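You operate a simulated robot arm through the tools that you are given. There is no shell and no other tool.

You are at the controls of a simulated robot arm. One attempt, no reset.

Task
Power the coiler up, zero the counter and coil the rope on Slow.
Fine: put the brake back on when Done lights.

It is judged by the outcome, as a careful person would: the job done as asked, and still so three seconds after it is handed in. It fails if anything else is knocked over, pushed out of place, dropped, spilled or broken.

Robot
A 7-joint arm with a two-finger parallel gripper, fixed in place. Base frame: the origin is at the foot of the arm, x ahead of it, y to its left, z up. Readings come in mm, degrees, newtons and seconds.
With the tool pointing down near the work surface it reaches from about 300 to 700 mm from the base axis. Its first joint turns from -66.0 to 66.0 degrees. Payload 1.57 kg.
The tool frame sits at the grasp point between the pads (the TCP): z along the fingers, y along the line on which they close. The tips reach 30 mm beyond it. Largest opening 110 mm; finger width 24, thickness 12; the body of the gripper, 48 by 112 mm, starts 78 mm behind the TCP.
Orientation is that of the tool frame in the base frame, as a unit quaternion [x, y, z, w]. With the fingers straight down and closing along the base's y, the tool's x points along the base's -x, its y along +y and its z along -z.

Tools
- The arm moves only by the tool nudge_tool. Its argument "deltas" is one flat list of numbers, 6 for each row, row after row: the shift along the tool's x, y, z in mm, then the turn, a rotation vector about the tool's x, y, z in degrees. In form: [x, y, z, ax, ay, az, x, y, z, ax, ay, az, ...]. A call has 1 to 20 rows; each row is the pose to reach, as a shift and turn from the pose commanded when the call began, along the tool's axes at that moment. "hand" is the finger opening in mm, from 0 to 110, set as the call begins (left out, the last holds). Rows are played at 5 a second. More than 50 mm and 8.6 degrees between two rows, or a gripper value outside its range, and nothing of the call is played. Where a pose cannot be reached the arm comes as near as it can. A force on the tool above 90 N (or 10 N above the force at the start of the call, whichever is more), or a blocked arm, ends the call early, and 0.2 s more pass. Each finger travels about 108 mm/s and halts on what it meets, pressing with about 22 N; the grip force reading is that of the motor and also rises with nothing between the fingers. The clock runs only during rows and for 0.2 s after the last one: add rows that repeat a pose to give the fingers time. The reply holds the time, the measured pose of the TCP, the force on the tool along the base axes, the opening and the grip force, in the units named above and with some noise, with the torque about the TCP (base axes, N m) and any sound that the robot's microphone picked up, and new pictures: "views" is both (left out), scene, wrist or none.
- Cameras (640 x 400 px; columns grow to the right, rows downward): "scene" is fixed at [170.9, -399.5, 1405.9]; the picture's right is [0.78, -0.62, 0.00], its down [-0.27, -0.34, -0.90] and it looks along [0.56, 0.70, -0.44] (base axes); focal length 361 px, centre (320, 200). "wrist" rides on the gripper at [70, 16, -141] in the tool frame; the picture's right is [-0.23, 0.97, 0.00], its down [-0.86, -0.20, -0.48] and it looks along [-0.47, -0.11, 0.88] (tool axes); focal length 222 px, centre (320, 200). There is no depth. A picture from a camera that has moved, and an enlarged one, comes with that camera's place and axes in the base frame and with its lens. The place of the scene camera against the robot may be out by one fixed shift of up to 18 mm in any direction.
- zoom(camera, box): a new picture of the part [left, top, right, bottom] of that camera's present view, enlarged. No time passes.
- sign_off(): hands the job in; it is judged then, once.

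Places have to be worked out from the pictures, the camera data and where the tool is seen. Open the gripper and draw the arm clear of the work before you hand the job in, unless the task says otherwise.

The tools are called after "Request:" as name(argument=value, ...) on one line, values as JSON. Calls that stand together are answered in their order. nudge_tool: Moves the arm, as the interface text tells. Its arguments: {"type":"object","properties":{"deltas":{"type":"array"},"hand":{"type":"number"},"views":{"type":"string","enum":["both","scene","wrist","none"]}},"required":["deltas"]} The other tools are called the same way: zoom (camera, box) takes an enlarged picture of a part of a camera's view; sign_off () hands the job in.

At the start:

```text
clock: 0.0
ee_pos: [339.9, 96.3, 1175.6]
orientation: [0.0, 1.0, 0.0, 0.0]
contact_force: [0.1, 0.1, -0.3]
wrist_torque: [-0.02, 0.03, 0.01]
opening: 110.0
grip_force: 0.0
```

scene: 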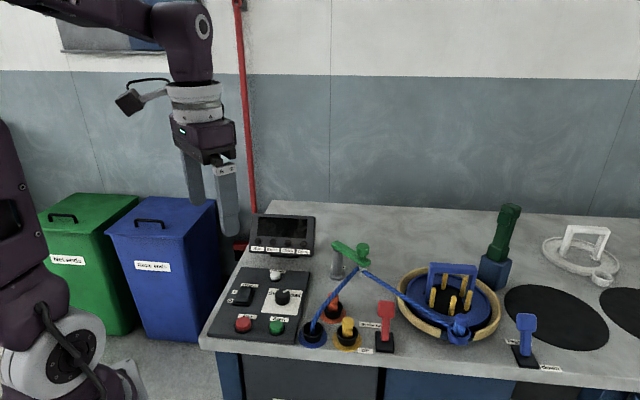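
wrist: 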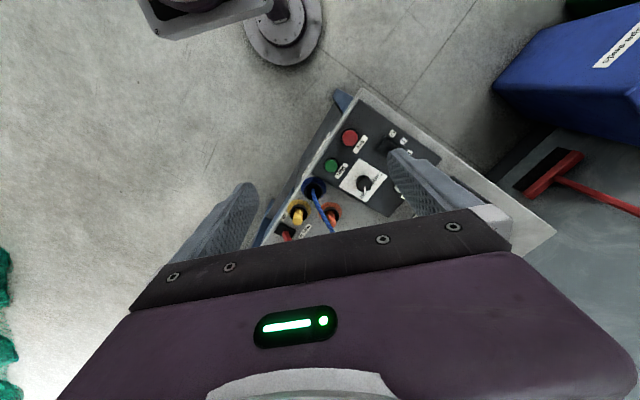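

I'll start by looking closely at the panel and the machine before moving anything.

Request:
zoom(camera="scene", box=[200, 200, 360, 350])

Request:
zoom(camera="scene", box=[300, 220, 560, 380])

Request:
zoom(camera="scene", box=[240, 205, 330, 265])

Request:
zoom(camera="scene", box=[480, 190, 640, 400])

Request:
zoom(camera="wrist", box=[250, 80, 450, 250])

```text
2.67 times, centred on (280, 275) of scene
camera zoom: at [170.9, -399.5, 1405.9], right [0.78, -0.62, 0.0], down [-0.27, -0.34, -0.9], along [0.56, 0.7, -0.44], focal length 963 px, centre (427, 0)
```

zoom: 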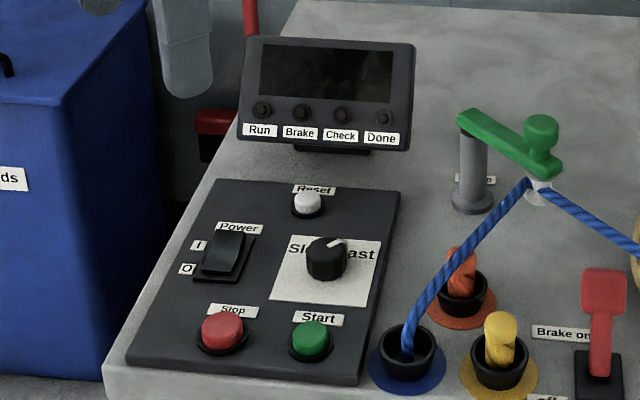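

```text
2.46 times, centred on (430, 300) of scene
camera zoom: at [170.9, -399.5, 1405.9], right [0.78, -0.62, 0.0], down [-0.27, -0.34, -0.9], along [0.56, 0.7, -0.44], focal length 889 px, centre (49, -46)
```

zoom: 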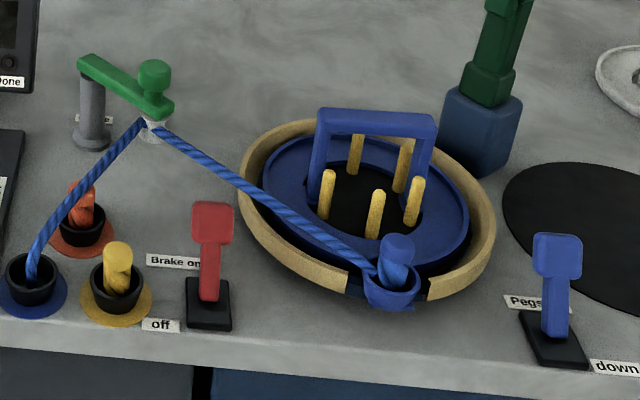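

```text
6.67 times, centred on (285, 235) of scene
camera zoom: at [170.9, -399.5, 1405.9], right [0.78, -0.62, 0.0], down [-0.27, -0.34, -0.9], along [0.56, 0.7, -0.44], focal length 2407 px, centre (553, -33)
```

zoom: 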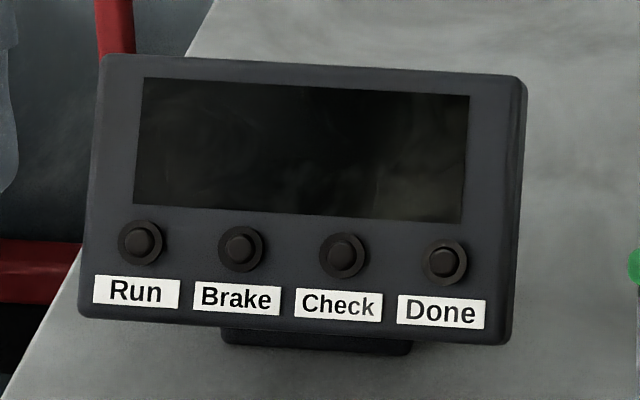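

```text
1.90 times, centred on (560, 295) of scene
camera zoom: at [170.9, -399.5, 1405.9], right [0.78, -0.62, 0.0], down [-0.27, -0.34, -0.9], along [0.56, 0.7, -0.44], focal length 688 px, centre (-137, 19)
```

zoom: 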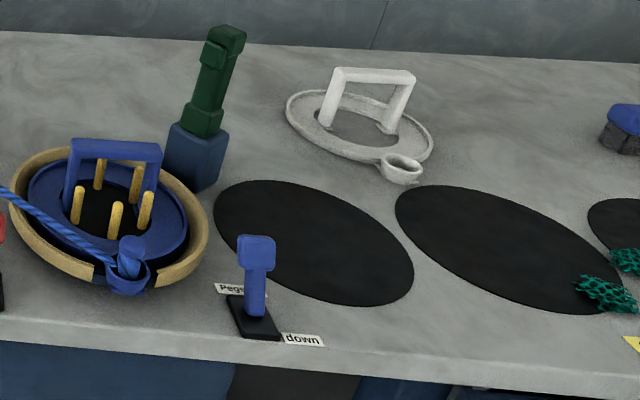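

```text
2.35 times, centred on (350, 165) of wrist
camera zoom: at [270.5, 113.1, 1318.8], right [0.23, 0.97, 0.0], down [0.86, -0.2, 0.48], along [0.47, -0.11, -0.88], focal length 523 px, centre (249, 282)
```

zoom: 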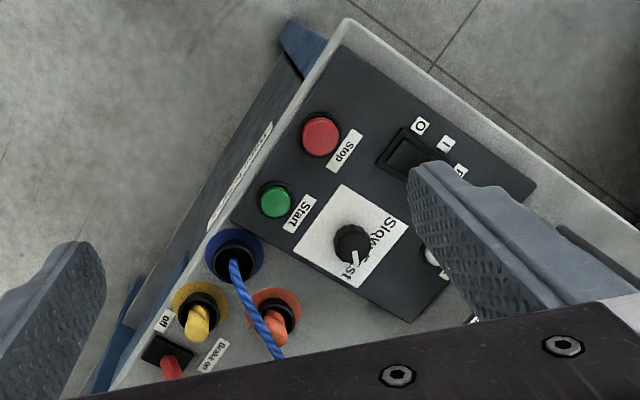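

The panel is clear enough, but I need more detail on the brake lever, the guide arm and the knob pointer, so I'll zoom in tighter on each.

Request:
zoom(camera="scene", box=[350, 290, 410, 360])

Request:
zoom(camera="scene", box=[310, 230, 390, 290])

Request:
zoom(camera="scene", box=[260, 260, 310, 310])

Request:
zoom(camera="scene", box=[390, 250, 510, 350])

Request:
zoom(camera="scene", box=[225, 275, 265, 315])

Request:
zoom(camera="scene", box=[500, 300, 570, 375])

```text
5.71 times, centred on (380, 325) of scene
camera zoom: at [170.9, -399.5, 1405.9], right [0.78, -0.62, 0.0], down [-0.27, -0.34, -0.9], along [0.56, 0.7, -0.44], focal length 2063 px, centre (-23, -514)
```

zoom: 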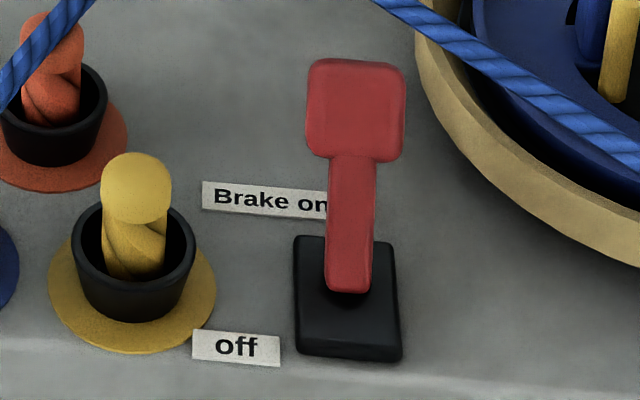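

```text
6.67 times, centred on (350, 260) of scene
camera zoom: at [170.9, -399.5, 1405.9], right [0.78, -0.62, 0.0], down [-0.27, -0.34, -0.9], along [0.56, 0.7, -0.44], focal length 2407 px, centre (120, -200)
```

zoom: 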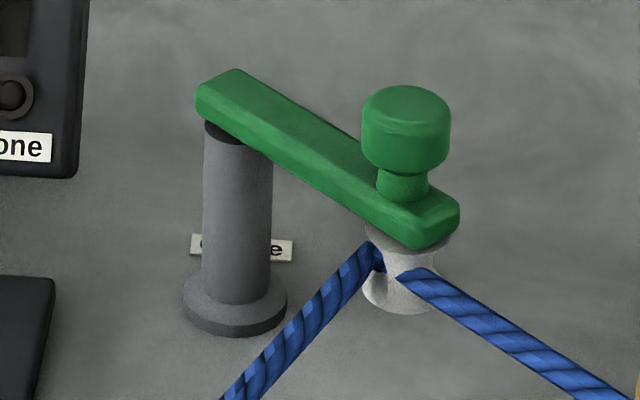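

```text
8.00 times, centred on (285, 285) of scene
camera zoom: at [170.9, -399.5, 1405.9], right [0.78, -0.62, 0.0], down [-0.27, -0.34, -0.9], along [0.56, 0.7, -0.44], focal length 2888 px, centre (600, -480)
```

zoom: 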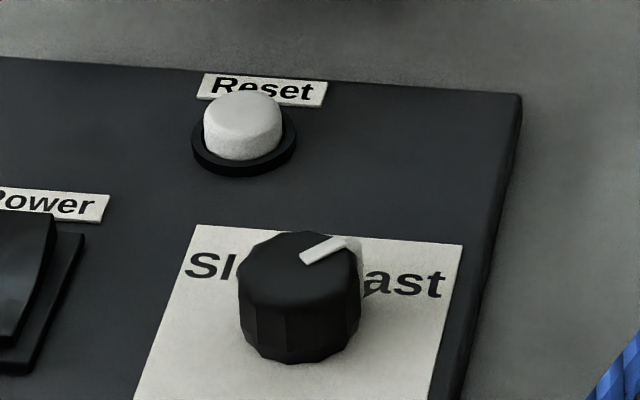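

```text
4.00 times, centred on (450, 300) of scene
camera zoom: at [170.9, -399.5, 1405.9], right [0.78, -0.62, 0.0], down [-0.27, -0.34, -0.9], along [0.56, 0.7, -0.44], focal length 1444 px, centre (-200, -200)
```

zoom: 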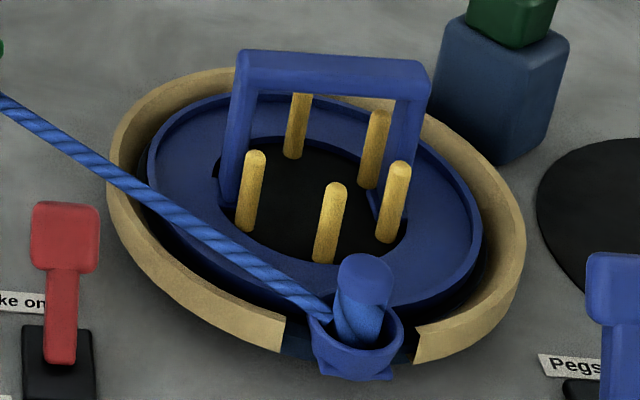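

```text
10.00 times, centred on (245, 295) of scene
camera zoom: at [170.9, -399.5, 1405.9], right [0.78, -0.62, 0.0], down [-0.27, -0.34, -0.9], along [0.56, 0.7, -0.44], focal length 3610 px, centre (1070, -750)
```

zoom: 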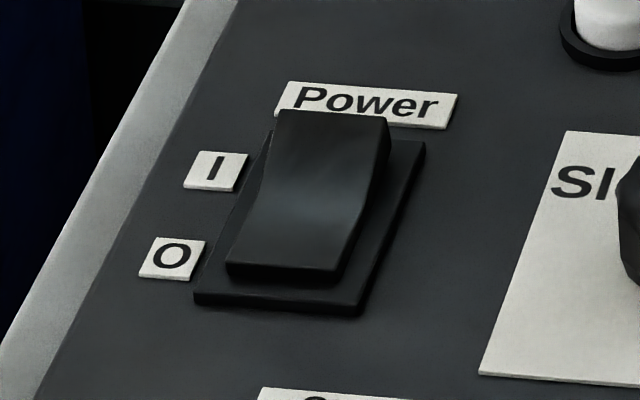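

```text
5.33 times, centred on (535, 338) of scene
camera zoom: at [170.9, -399.5, 1405.9], right [0.78, -0.62, 0.0], down [-0.27, -0.34, -0.9], along [0.56, 0.7, -0.44], focal length 1926 px, centre (-827, -533)
```

zoom: 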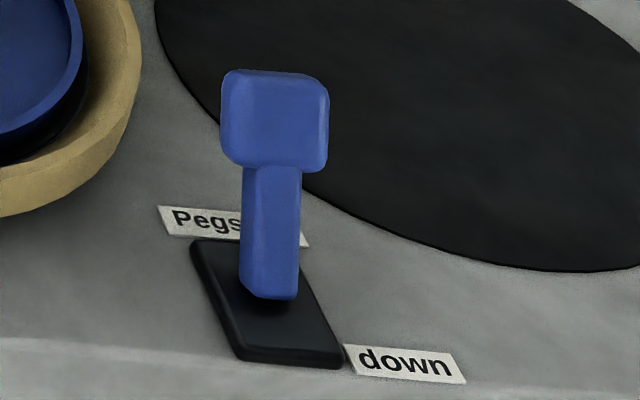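

The knob points to Fast and the rocker is off (its I end stands proud). The brake lever is probably on. The bench is turned about 45° to the base. I'll move to a viewing pose over the panel, turned to line up with it.

Request:
nudge_tool(deltas=[-9, 3, 21, 0, 0, -7.5, -18, 5, 42, 0, 0, -15, -27, 8, 63, 0, 0, -22.5, -36, 11, 84, 0, 0, -30, -45, 13, 105, 0, 0, -37.5, -54, 16, 125, 0, 0, -45, -54, 16, 125, 0, 0, -45], views="both")

```text
clock: 1.6
ee_pos: [395.6, 112.9, 1051.8]
orientation: [-0.384, 0.924, 0.0, 0.0]
contact_force: [0.2, 0.5, -0.3]
wrist_torque: [-0.03, -0.01, 0.02]
opening: 110.2
grip_force: 0.0
camera wrist: at [334.1, 75.1, 1193.3], right [-0.53, 0.85, 0.0], down [0.75, 0.46, 0.48], along [0.41, 0.25, -0.88], focal length 222 px, centre (320, 200)
```

scene: 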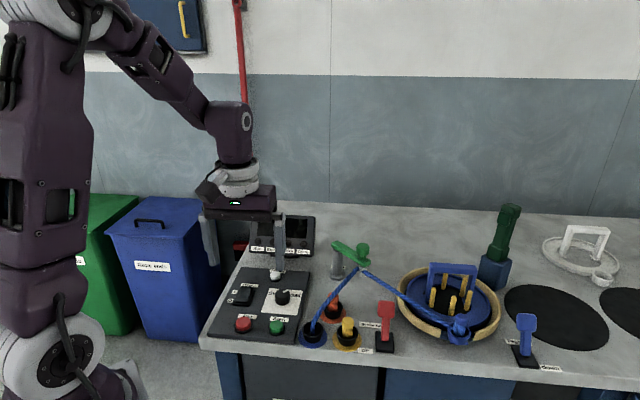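
wrist: 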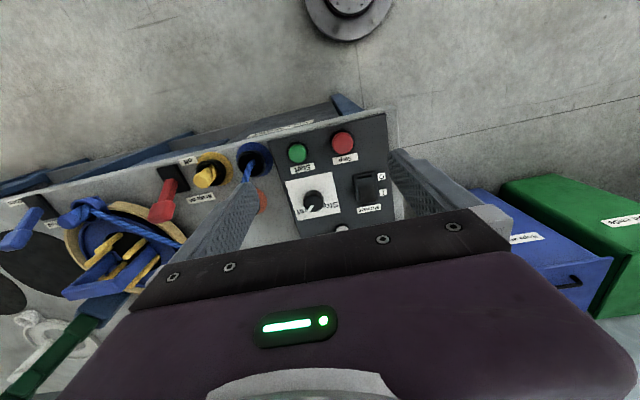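

The wrist camera now has the panel in view, although its picture is upside down. I'll zoom in to measure each control against this known pose.

Request:
zoom(camera="wrist", box=[260, 110, 420, 240])

Request:
zoom(camera="wrist", box=[130, 130, 290, 250])

Request:
zoom(camera="scene", box=[200, 200, 360, 350])

```text
3.08 times, centred on (340, 175) of wrist
camera zoom: at [334.1, 75.1, 1193.3], right [-0.53, 0.85, 0.0], down [0.75, 0.46, 0.48], along [0.41, 0.25, -0.88], focal length 684 px, centre (258, 277)
```

zoom: 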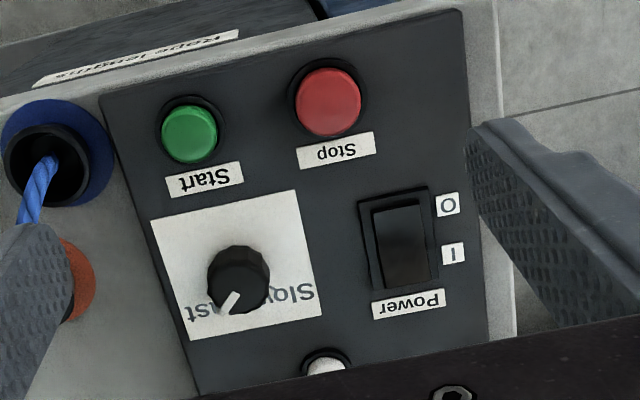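

```text
3.33 times, centred on (210, 190) of wrist
camera zoom: at [334.1, 75.1, 1193.3], right [-0.53, 0.85, 0.0], down [0.75, 0.46, 0.48], along [0.41, 0.25, -0.88], focal length 740 px, centre (687, 233)
```

zoom: 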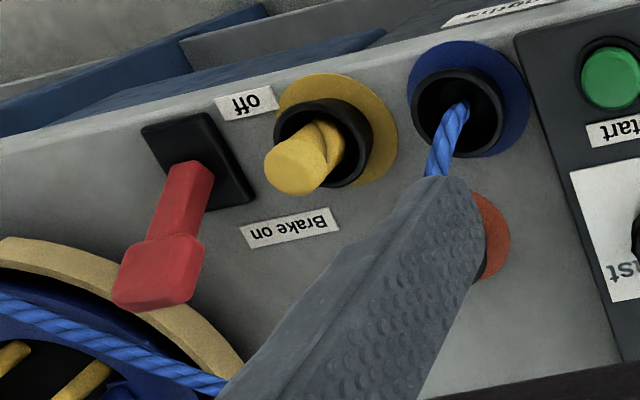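

```text
2.67 times, centred on (280, 275) of scene
camera zoom: at [170.9, -399.5, 1405.9], right [0.78, -0.62, 0.0], down [-0.27, -0.34, -0.9], along [0.56, 0.7, -0.44], focal length 963 px, centre (427, 0)
```

zoom: 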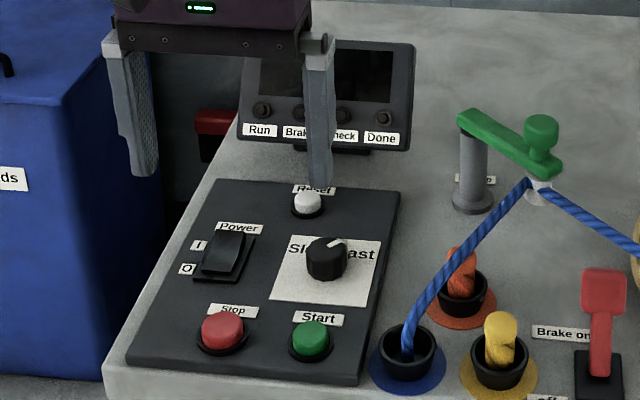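

I'll check how far the scene camera is shifted by comparing where the fingertips appear with where the measured pose says they should be.

Request:
zoom(camera="scene", box=[260, 230, 310, 280])

Request:
zoom(camera="scene", box=[190, 190, 290, 290])

```text
8.00 times, centred on (285, 255) of scene
camera zoom: at [170.9, -399.5, 1405.9], right [0.78, -0.62, 0.0], down [-0.27, -0.34, -0.9], along [0.56, 0.7, -0.44], focal length 2888 px, centre (600, -240)
```

zoom: 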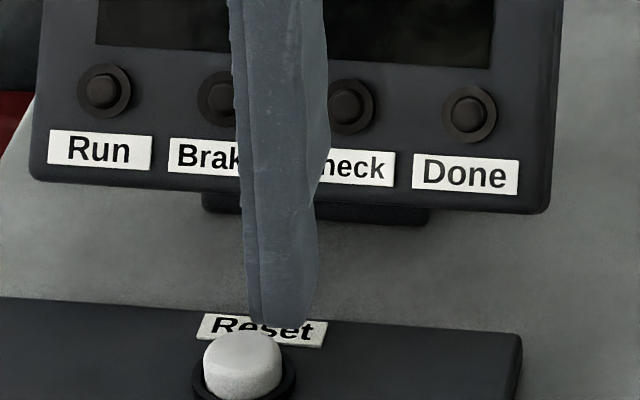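

```text
4.00 times, centred on (240, 240) of scene
camera zoom: at [170.9, -399.5, 1405.9], right [0.78, -0.62, 0.0], down [-0.27, -0.34, -0.9], along [0.56, 0.7, -0.44], focal length 1444 px, centre (640, 40)
```

zoom: 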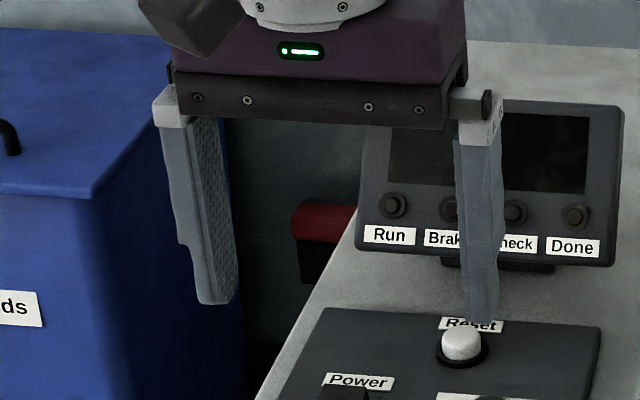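

Comparing fingertips gives a scene camera shift of about (-9, +13, +9) mm. With that correction the views agree:
- Rocker centre: about (429, 226, 860).
- Knob top: about (489, 159, 876).
- Reset: (519, 237, 862).
- Start: (436, 98, 862).

I'll close the fingers and hover over the I end of the rocker.

Request:
nudge_tool(deltas=[-40, 18, 0, 0, 0, 0, -80, 36, 0, 0, 0, 0, -120.7, 54.9, 0, 0, 0, 0, -120.7, 54.9, 40, 0, 0, 0, -120.7, 54.9, 80, 0, 0, 0, -120.7, 54.9, 110, 0, 0, 0, -120.7, 54.9, 110, 0, 0, 0], hand=0, views="both")

```text
clock: 3.2
ee_pos: [439.6, 236.5, 942.5]
orientation: [-0.382, 0.924, 0.0, 0.0]
contact_force: [0.8, 1.2, -0.3]
wrist_torque: [0.02, -0.01, 0.05]
opening: 0.0
grip_force: 21.5
camera wrist: at [379.0, 199.5, 1084.4], right [-0.53, 0.85, 0.0], down [0.75, 0.46, 0.48], along [0.41, 0.25, -0.88], focal length 222 px, centre (320, 200)
```

scene: 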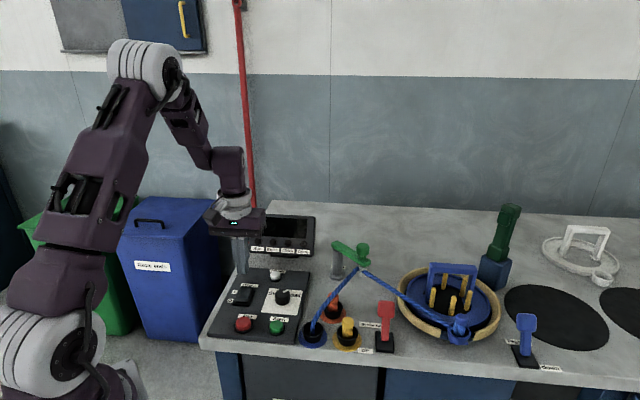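
wrist: 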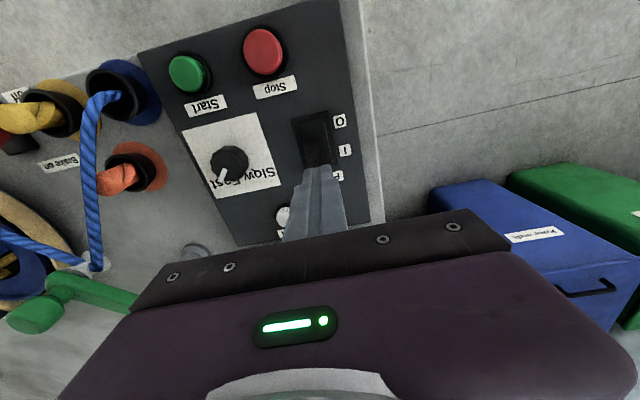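

Request:
zoom(camera="wrist", box=[250, 80, 390, 250])

Request:
zoom(camera="scene", box=[210, 225, 300, 325])

```text
2.35 times, centred on (320, 165) of wrist
camera zoom: at [379.0, 199.5, 1084.4], right [-0.53, 0.85, 0.0], down [0.75, 0.46, 0.48], along [0.41, 0.25, -0.88], focal length 523 px, centre (320, 282)
```

zoom: 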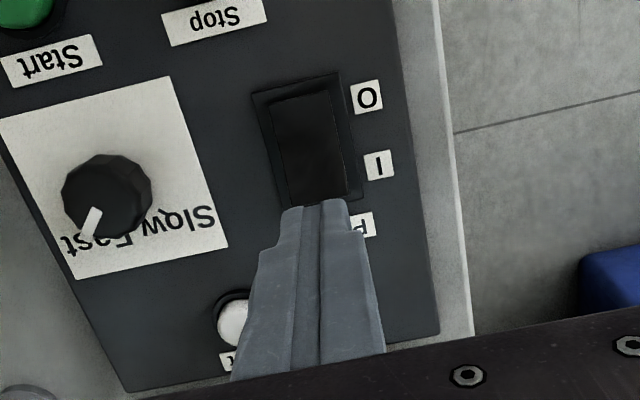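

```text
4.00 times, centred on (255, 275) of scene
camera zoom: at [170.9, -399.5, 1405.9], right [0.78, -0.62, 0.0], down [-0.27, -0.34, -0.9], along [0.56, 0.7, -0.44], focal length 1444 px, centre (580, -100)
```

zoom: 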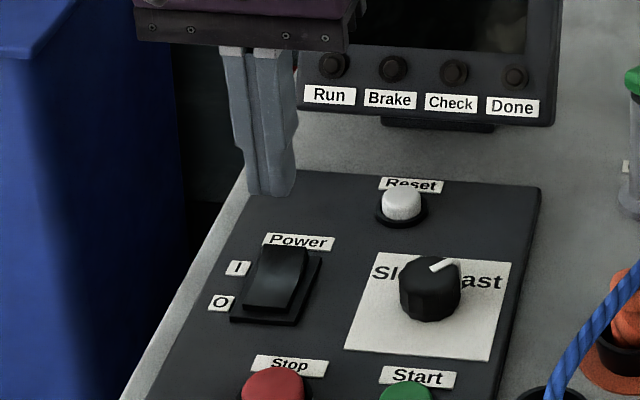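

The rocker lies just ahead of the fingertips with its I end raised. I'll shift 3 mm further toward I and lower in small steps, watching the force.

Request:
nudge_tool(deltas=[-3.5, 0, 20, 0, 0, 0, -3.5, 0, 40, 0, 0, 0, -3.5, 0, 46, 0, 0, 0, -3.5, 0, 48, 0, 0, 0, -3.5, 0, 50, 0, 0, 0, -3.5, 0, 50, 0, 0, 0], views="both")

```text
clock: 4.6
ee_pos: [444.9, 237.8, 892.8]
orientation: [-0.383, 0.924, 0.0, 0.0]
contact_force: [-7.1, -1.0, 29.2]
wrist_torque: [-0.31, 0.43, -0.1]
opening: 0.1
grip_force: 21.6
camera wrist: at [382.0, 201.2, 1034.8], right [-0.53, 0.85, 0.0], down [0.74, 0.46, 0.48], along [0.41, 0.25, -0.88], focal length 222 px, centre (320, 200)
```

scene: 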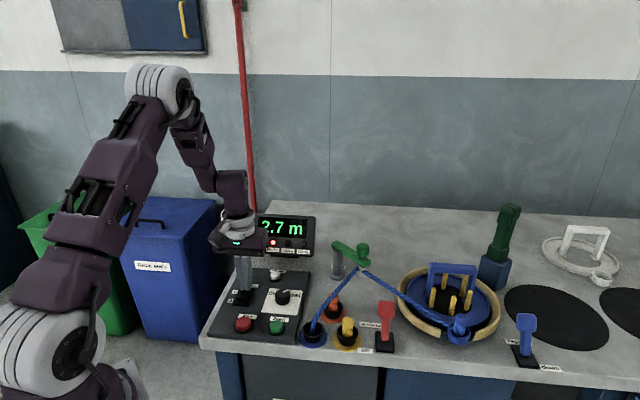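
wrist: 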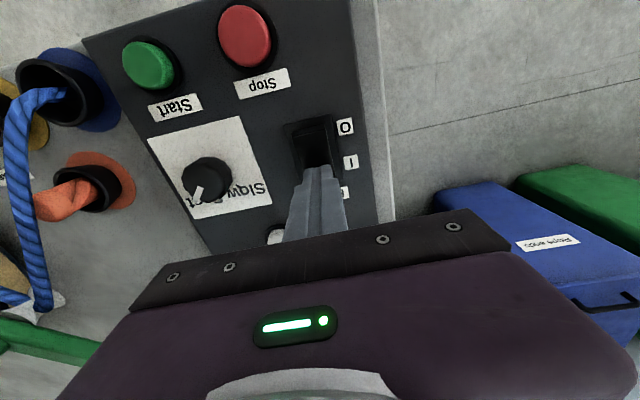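

The display is lit and reads 2.7 m, and the Brake lamp is red, so power is on. I'll lift off and check that the rocker stays latched.

Request:
nudge_tool(deltas=[0, 0, -20, 0, 0, 0, 0, 0, -50, 0, 0, 0, 0, 0, -60, 0, 0, 0], views="both")

Request:
zoom(camera="scene", box=[220, 200, 320, 310])

Request:
zoom(camera="wrist", box=[140, 50, 400, 250])

```text
clock: 5.4
ee_pos: [445.4, 239.7, 951.4]
orientation: [-0.383, 0.924, 0.001, 0.0]
contact_force: [0.7, -0.2, 0.1]
wrist_torque: [-0.04, -0.03, -0.01]
opening: 0.3
grip_force: 21.9
camera wrist: at [382.5, 201.2, 1093.6], right [-0.53, 0.85, 0.0], down [0.75, 0.46, 0.48], along [0.41, 0.25, -0.88], focal length 222 px, centre (320, 200)
```

scene: 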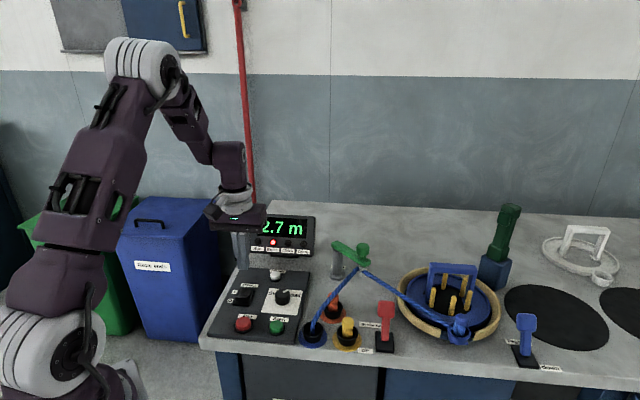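
wrist: 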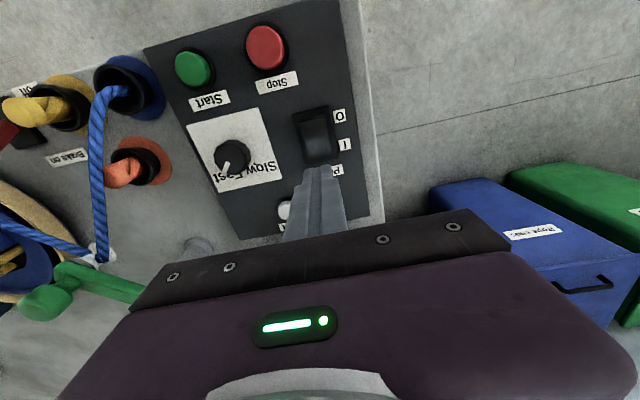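

```text
3.64 times, centred on (270, 255) of scene
camera zoom: at [170.9, -399.5, 1405.9], right [0.78, -0.62, 0.0], down [-0.27, -0.34, -0.9], along [0.56, 0.7, -0.44], focal length 1313 px, centre (502, 0)
```

zoom: 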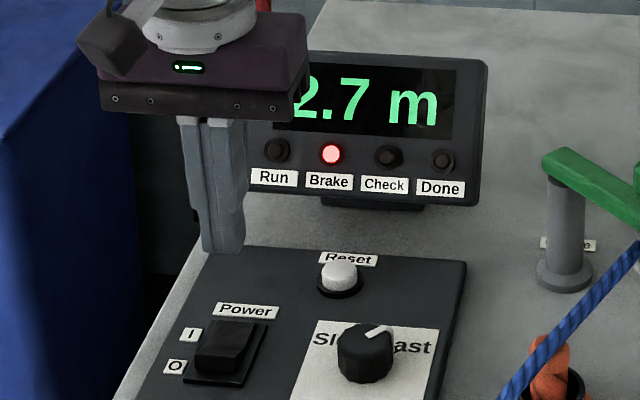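

```text
2.00 times, centred on (270, 150) of wrist
camera zoom: at [382.5, 201.2, 1093.6], right [-0.53, 0.85, 0.0], down [0.75, 0.46, 0.48], along [0.41, 0.25, -0.88], focal length 444 px, centre (420, 300)
```

zoom: 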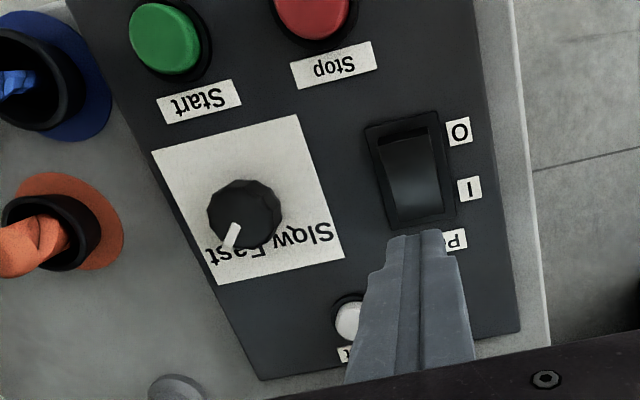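

Power holds with the rocker on I. Next is Reset: I'll go across at this height and stop with the tips about 18 mm above the button to check alignment.

Request:
nudge_tool(deltas=[-26.4, -27.4, 0, 0, 0, 0, -52.8, -54.9, 0, 0, 0, 0, -52.8, -54.9, 20, 0, 0, 0, -52.8, -54.9, 40, 0, 0, 0, -52.8, -54.9, 40, 0, 0, 0], views="both")

Request:
zoom(camera="scene", box=[240, 220, 320, 300])

Request:
zoom(camera="wrist", box=[240, 100, 400, 250])

```text
clock: 6.6
ee_pos: [519.8, 238.2, 909.7]
orientation: [-0.383, 0.924, 0.001, 0.0]
contact_force: [-0.3, 0.0, -0.1]
wrist_torque: [-0.02, -0.01, -0.03]
opening: 0.0
grip_force: 21.5
camera wrist: at [458.7, 200.2, 1051.8], right [-0.53, 0.85, 0.0], down [0.75, 0.46, 0.48], along [0.41, 0.25, -0.88], focal length 222 px, centre (320, 200)
```

scene: 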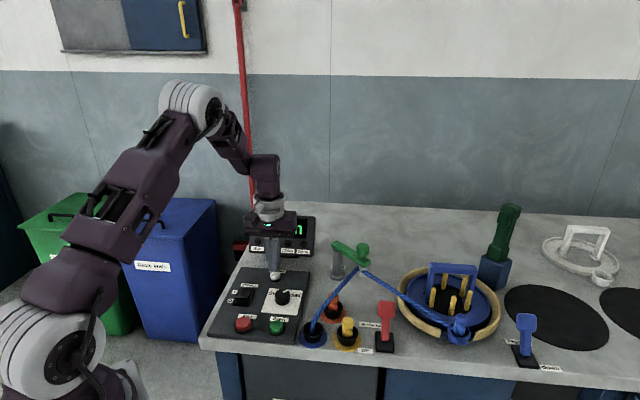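
wrist: 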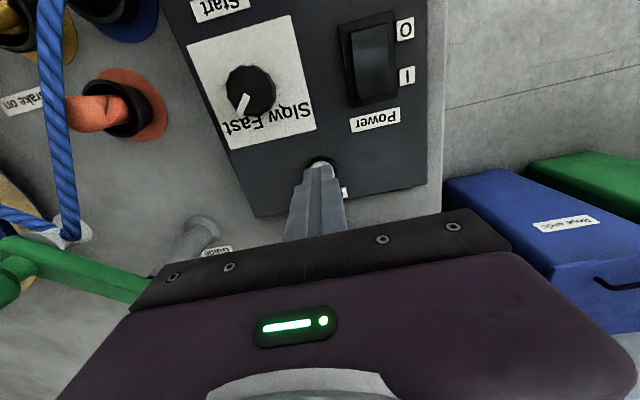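

```text
5.00 times, centred on (280, 260) of scene
camera zoom: at [170.9, -399.5, 1405.9], right [0.78, -0.62, 0.0], down [-0.27, -0.34, -0.9], along [0.56, 0.7, -0.44], focal length 1805 px, centre (520, -100)
```

zoom: 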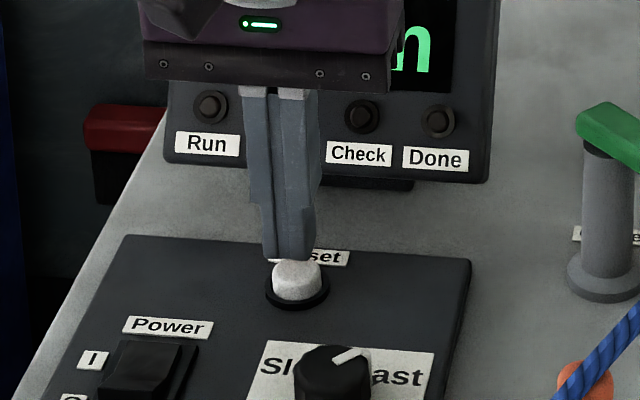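

```text
2.67 times, centred on (320, 175) of wrist
camera zoom: at [458.7, 200.2, 1051.8], right [-0.53, 0.85, 0.0], down [0.75, 0.46, 0.48], along [0.41, 0.25, -0.88], focal length 592 px, centre (320, 267)
```

zoom: 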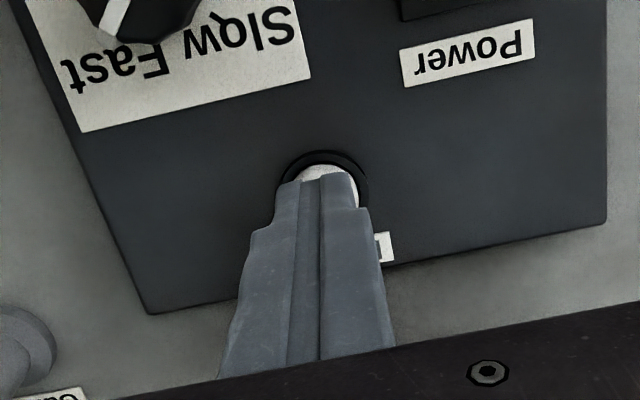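

The tips are over Reset, within a few mm of centre. I'll shift 3 mm further out and press down in small steps.

Request:
nudge_tool(deltas=[-3, 0, 13, 0, 0, 0, -3, 0, 17, 0, 0, 0, -3, 0, 19, 0, 0, 0, -3, 0, 21, 0, 0, 0, -3, 0, 23, 0, 0, 0, -3, 0, 23, 0, 0, 0], views="scene")

Request:
zoom(camera="scene", box=[240, 210, 320, 290])

```text
clock: 8.0
ee_pos: [522.7, 241.1, 888.2]
orientation: [-0.383, 0.924, 0.0, 0.0]
contact_force: [-0.7, 0.5, 2.6]
wrist_torque: [0.03, -0.01, -0.03]
opening: 0.0
grip_force: 21.7
heard: click
```

scene: 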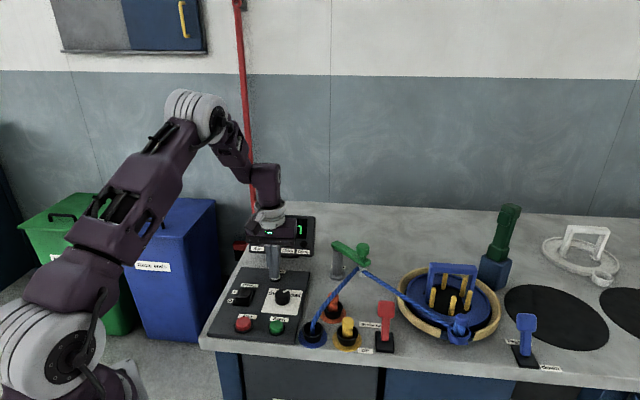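

```text
5.00 times, centred on (280, 250) of scene
camera zoom: at [170.8, -399.5, 1405.9], right [0.78, -0.62, 0.0], down [-0.27, -0.34, -0.9], along [0.56, 0.7, -0.44], focal length 1805 px, centre (520, -50)
```

zoom: 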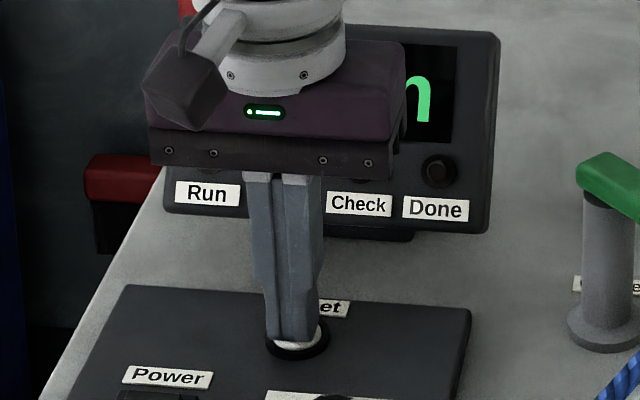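

Reset clicked. I'll lift off, check the counter, and turn the tool to the start grip yaw for the knob on the way to a spot above it.

Request:
nudge_tool(deltas=[0, 0, -25, 0, 0, 0, 0, 0, -50, 0, 0, 0, 0, 0, -73, 0, 0, 0, 16, -7, -73, 0, 0, 8.2, 32, -14, -73, 0, 0, 16.4, 48, -21, -73, 0, 0, 24.5, 64, -28, -73, 0, 0, 32.7, 79.6, -34.6, -73, 0, 0, 40.9, 79.6, -34.6, -73, 0, 0, 49.1, 79.6, -34.6, -73, 0, 0, 57.3, 79.6, -34.6, -73, 0, 0, 65.5, 79.6, -34.6, -73, 0, 0, 73.6, 79.6, -34.6, -73, 0, 0, 81.8, 79.6, -34.6, -73, 0, 0, 90, 79.6, -34.6, -73, 0, 0, 90], views="both")

Request:
zoom(camera="scene", box=[220, 200, 340, 320])

```text
clock: 11.2
ee_pos: [489.9, 158.1, 962.4]
orientation: [0.384, 0.924, 0.0, 0.0]
contact_force: [0.5, -0.1, -0.3]
wrist_torque: [-0.01, 0.0, -0.01]
opening: 0.0
grip_force: 21.1
camera wrist: at [451.8, 220.4, 1103.9], right [0.85, 0.53, 0.0], down [0.46, -0.75, 0.48], along [0.25, -0.41, -0.88], focal length 222 px, centre (320, 200)
```

scene: 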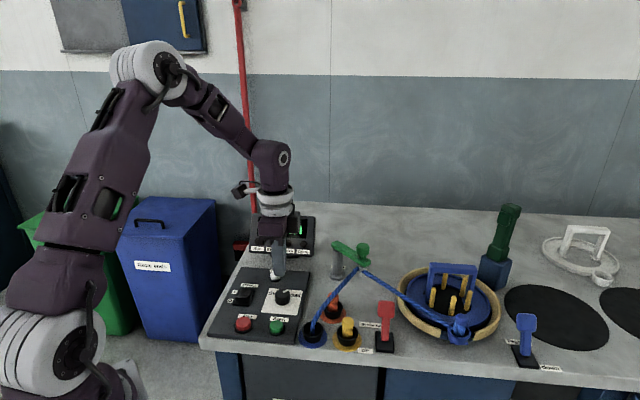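
wrist: 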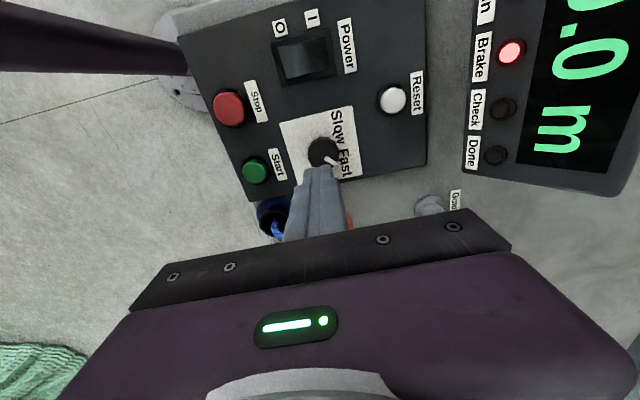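

```text
3.33 times, centred on (280, 260) of scene
camera zoom: at [170.9, -399.5, 1405.9], right [0.78, -0.62, 0.0], down [-0.27, -0.34, -0.9], along [0.56, 0.7, -0.44], focal length 1204 px, centre (453, 0)
```

zoom: 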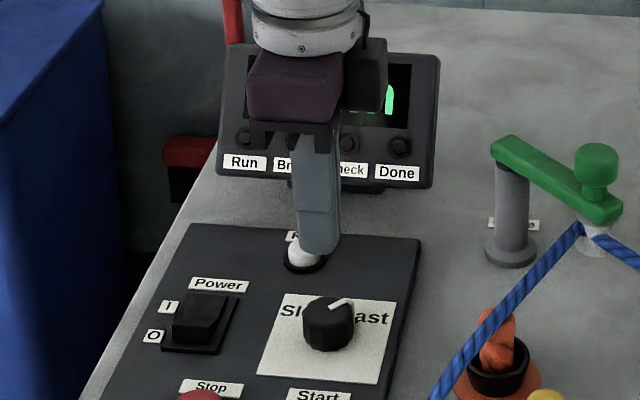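

The display now ends in ".0 m". I'll zoom through the wrist camera for the full reading and the knob pointer.

Request:
zoom(camera="wrist", box=[440, 0, 640, 200])

Request:
zoom(camera="wrist", box=[260, 90, 400, 210])

```text
2.00 times, centred on (540, 100) of wrist
camera zoom: at [451.8, 220.4, 1103.9], right [0.85, 0.53, 0.0], down [0.46, -0.75, 0.48], along [0.25, -0.41, -0.88], focal length 444 px, centre (-120, 400)
```

zoom: 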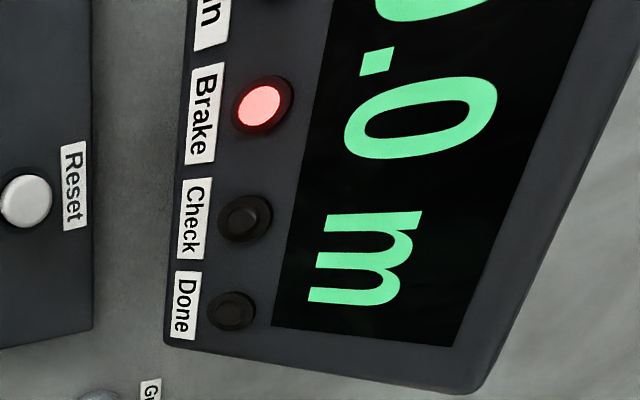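

```text
3.33 times, centred on (330, 150) of wrist
camera zoom: at [451.8, 220.4, 1103.9], right [0.85, 0.53, 0.0], down [0.46, -0.75, 0.48], along [0.25, -0.41, -0.88], focal length 740 px, centre (287, 367)
```

zoom: 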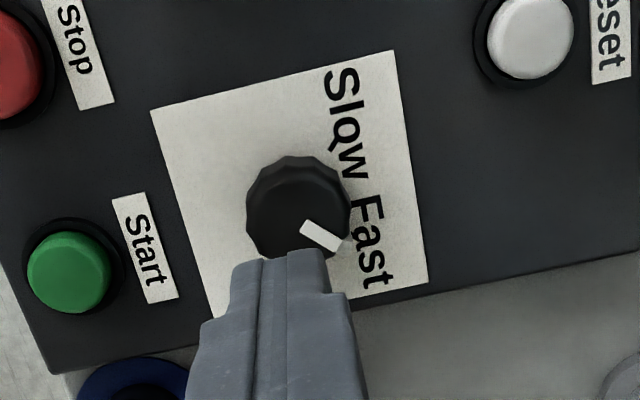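

The counter reads 0.0, the Brake lamp is lit, and the pointer is at Fast. I'll open the fingers to 64 mm and lower to just above the knob to check centring.

Request:
nudge_tool(deltas=[0, 1, 20, 0, 0, 0, 0, 1, 44, 0, 0, 0, 0, 1, 44, 0, 0, 0, 0, 1, 44, 0, 0, 0], hand=64, views="both")

Request:
zoom(camera="wrist", box=[240, 90, 400, 230])

Request:
zoom(camera="scene", box=[250, 240, 320, 320])

```text
clock: 12.2
ee_pos: [491.7, 160.5, 916.3]
orientation: [0.383, 0.924, 0.0, 0.0]
contact_force: [-1.0, 0.0, -0.3]
wrist_torque: [-0.01, 0.01, -0.03]
opening: 63.9
grip_force: 0.1
camera wrist: at [452.5, 221.6, 1058.0], right [0.85, 0.53, 0.0], down [0.46, -0.75, 0.48], along [0.25, -0.41, -0.88], focal length 222 px, centre (320, 200)
```

scene: 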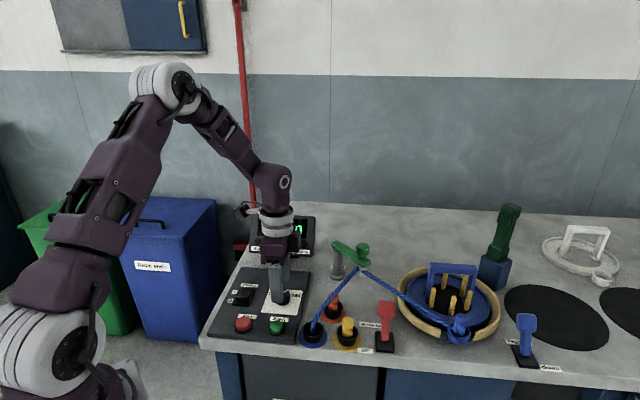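
wrist: 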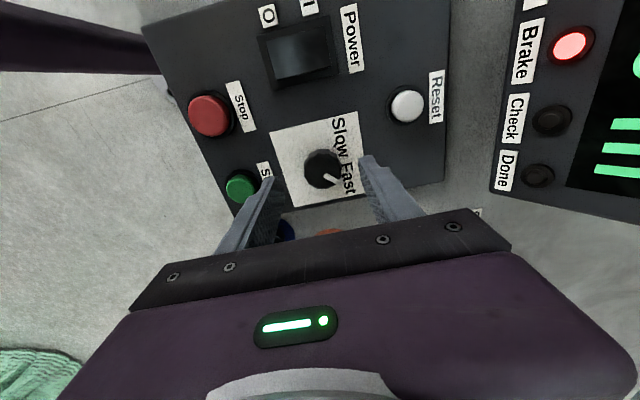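

```text
2.86 times, centred on (320, 160) of wrist
camera zoom: at [452.5, 221.6, 1058.0], right [0.85, 0.53, 0.0], down [0.46, -0.75, 0.48], along [0.25, -0.41, -0.88], focal length 635 px, centre (320, 314)
```

zoom: 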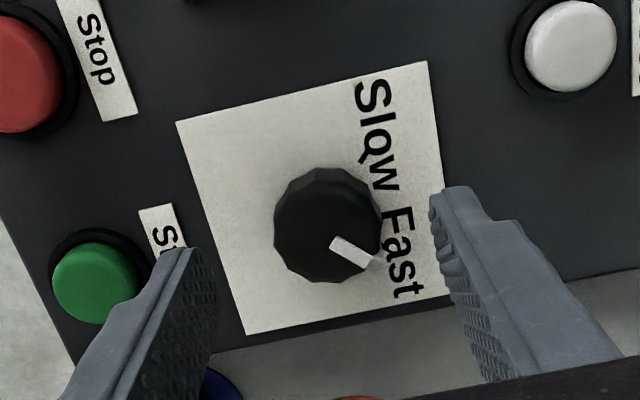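

```text
5.00 times, centred on (285, 280) of scene
camera zoom: at [170.9, -399.5, 1405.9], right [0.78, -0.62, 0.0], down [-0.27, -0.34, -0.9], along [0.56, 0.7, -0.44], focal length 1805 px, centre (495, -200)
```

zoom: 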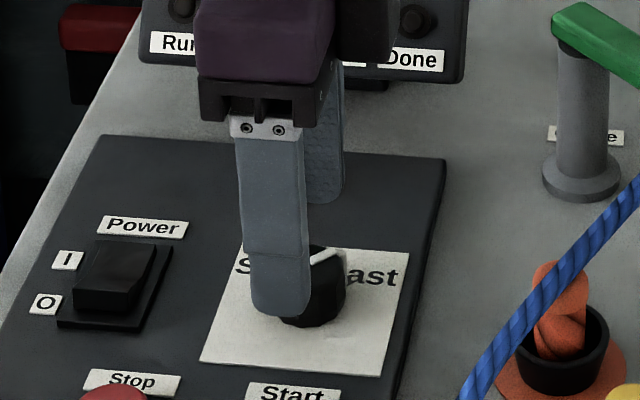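

The knob is about 2 mm off centre along the closing line. I'll correct that and lower so the tips straddle it, stopping short of the panel.

Request:
nudge_tool(deltas=[0.7, 1.6, 10, 0, 0, 0, 0.7, 1.6, 20, 0, 0, 0, 0.7, 1.6, 25, 0, 0, 0, 0.7, 1.6, 28, 0, 0, 0, 0.7, 1.6, 28, 0, 0, 0], hand=64, views="wrist")

Request:
zoom(camera="wrist", box=[240, 90, 400, 230])

```text
clock: 13.4
ee_pos: [492.9, 161.5, 889.1]
orientation: [0.383, 0.924, -0.001, 0.0]
contact_force: [-0.2, 0.0, 0.6]
wrist_torque: [0.06, 0.0, 0.0]
opening: 64.1
grip_force: 0.0
camera wrist: at [453.2, 222.1, 1031.3], right [0.85, 0.53, 0.0], down [0.46, -0.75, 0.48], along [0.25, -0.41, -0.88], focal length 222 px, centre (320, 200)
```

wrist: 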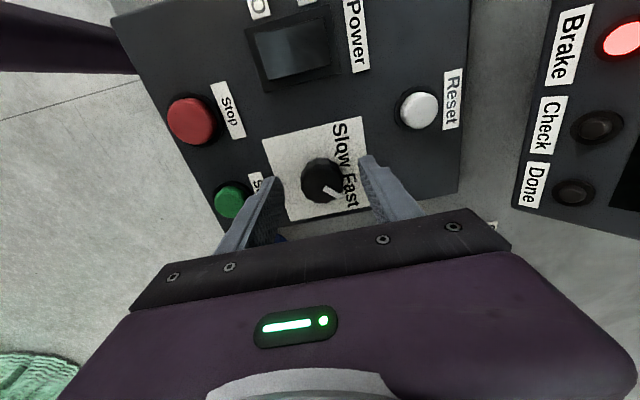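

```text
2.86 times, centred on (320, 160) of wrist
camera zoom: at [453.2, 222.1, 1031.3], right [0.85, 0.53, 0.0], down [0.46, -0.75, 0.48], along [0.25, -0.41, -0.88], focal length 635 px, centre (320, 314)
```

zoom: 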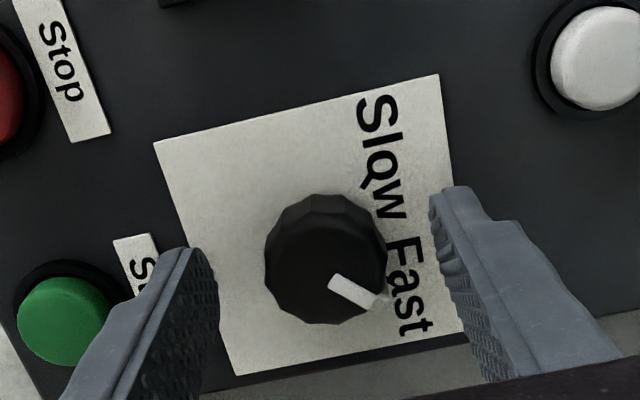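

The knob sits well between the pads. I'll make a small trim and close on it.

Request:
nudge_tool(deltas=[1.5, 0.8, 1, 0, 0, 0, 1.5, 0.8, 1, 0, 0, 0, 1.5, 0.8, 1, 0, 0, 0, 1.5, 0.8, 1, 0, 0, 0], hand=20, views="wrist")

Request:
zoom(camera="wrist", box=[240, 90, 400, 230])

```text
clock: 14.4
ee_pos: [492.5, 162.5, 889.3]
orientation: [0.383, 0.924, 0.0, 0.001]
contact_force: [8.0, -3.4, 5.2]
wrist_torque: [-0.18, -0.32, -0.01]
opening: 33.5
grip_force: 41.4
camera wrist: at [453.1, 223.7, 1031.0], right [0.85, 0.53, 0.0], down [0.46, -0.75, 0.48], along [0.25, -0.41, -0.88], focal length 222 px, centre (320, 200)
```

wrist: 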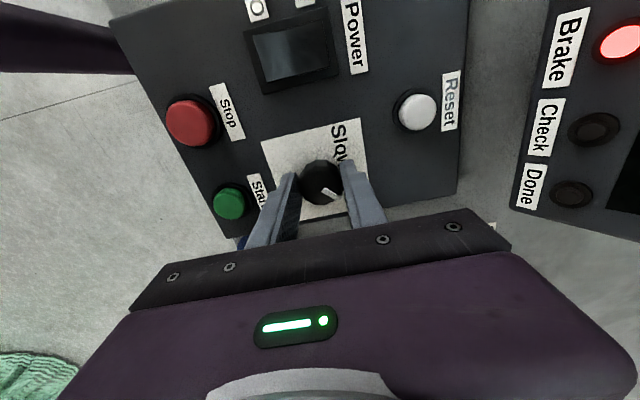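

```text
2.86 times, centred on (320, 160) of wrist
camera zoom: at [453.1, 223.7, 1031.0], right [0.85, 0.53, 0.0], down [0.46, -0.75, 0.48], along [0.25, -0.41, -0.88], focal length 635 px, centre (320, 314)
```

zoom: 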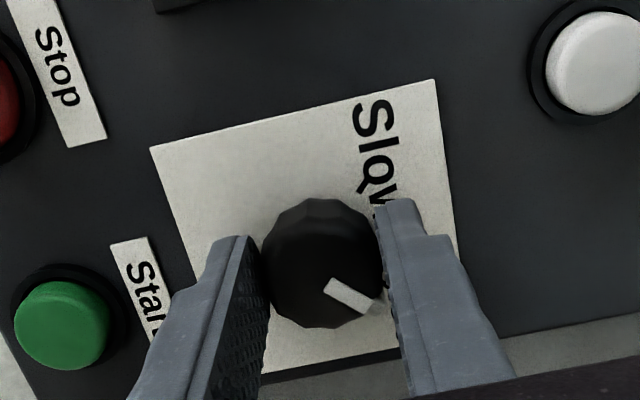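

The knob is gripped with a 33.5 mm opening. I'll turn it counter-clockwise seen from above, from Fast toward Slow, about 45° first, and then check.

Request:
nudge_tool(deltas=[0, 0, 0, 0, 0, -7.5, 0, 0, 0, 0, 0, -15, 0, 0, 0, 0, 0, -22.5, 0, 0, 0, 0, 0, -30, 0, 0, 0, 0, 0, -37.5, 0, 0, 0, 0, 0, -45, 0, 0, 0, 0, 0, -45], views="wrist")

Request:
zoom(camera="wrist", box=[240, 90, 400, 230])

```text
clock: 16.0
ee_pos: [491.0, 160.3, 888.8]
orientation: [0.0, 1.0, 0.0, 0.0]
contact_force: [3.1, -26.1, 33.0]
wrist_torque: [-0.86, 0.2, -0.05]
opening: 33.2
grip_force: 41.3
camera wrist: at [420.8, 178.0, 1030.9], right [0.23, 0.97, 0.0], down [0.86, -0.2, 0.48], along [0.47, -0.11, -0.88], focal length 222 px, centre (320, 200)
```

wrist: 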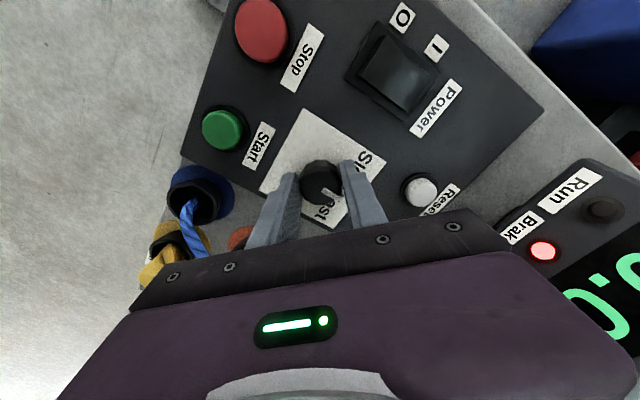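

```text
2.86 times, centred on (320, 160) of wrist
camera zoom: at [420.8, 178.0, 1030.9], right [0.23, 0.97, 0.0], down [0.86, -0.2, 0.48], along [0.47, -0.11, -0.88], focal length 635 px, centre (320, 314)
```

zoom: 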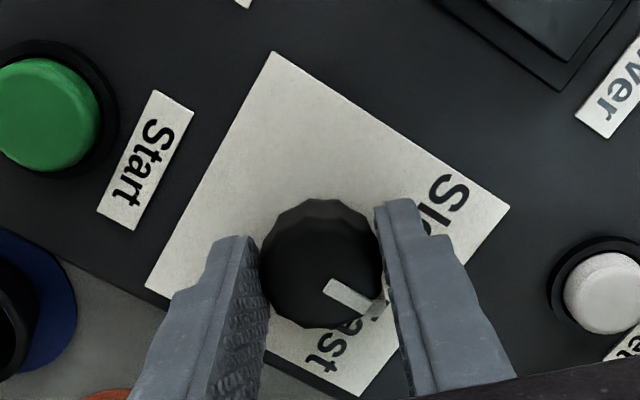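

The knob is turning with the gripper, with 26 N sideways and 33 N upward on the tool. I'll ease the tool slightly off that force and turn the remaining 45°.

Request:
nudge_tool(deltas=[0, -1.5, -1.5, 0, 0, 0, 0, -1.5, -1.5, 0, 0, -7.5, 0, -1.5, -1.5, 0, 0, -15, 0, -1.5, -1.5, 0, 0, -22.5, 0, -1.5, -1.5, 0, 0, -30, 0, -1.5, -1.5, 0, 0, -37.5, 0, -1.5, -1.5, 0, 0, -42, 0, -1.5, -1.5, 0, 0, -42], views="wrist")

Request:
zoom(camera="wrist", box=[240, 90, 400, 230])

```text
clock: 17.8
ee_pos: [492.8, 159.5, 889.7]
orientation: [-0.359, 0.933, 0.0, -0.002]
contact_force: [13.7, -22.8, -39.9]
wrist_torque: [-0.65, -0.1, -0.03]
opening: 33.6
grip_force: 41.6
camera wrist: at [428.7, 125.8, 1031.8], right [-0.48, 0.88, 0.0], down [0.77, 0.42, 0.48], along [0.42, 0.23, -0.88], focal length 222 px, centre (320, 200)
```

wrist: 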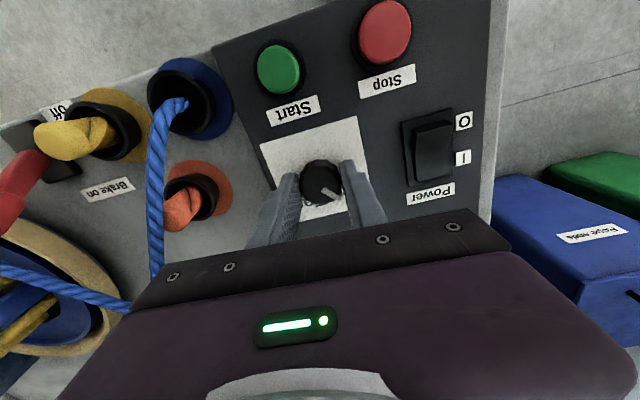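

```text
2.86 times, centred on (320, 160) of wrist
camera zoom: at [428.7, 125.8, 1031.8], right [-0.48, 0.88, 0.0], down [0.77, 0.42, 0.48], along [0.42, 0.23, -0.88], focal length 635 px, centre (320, 314)
```

zoom: 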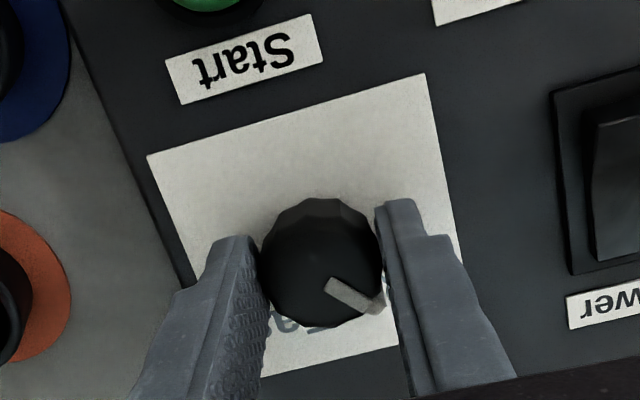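

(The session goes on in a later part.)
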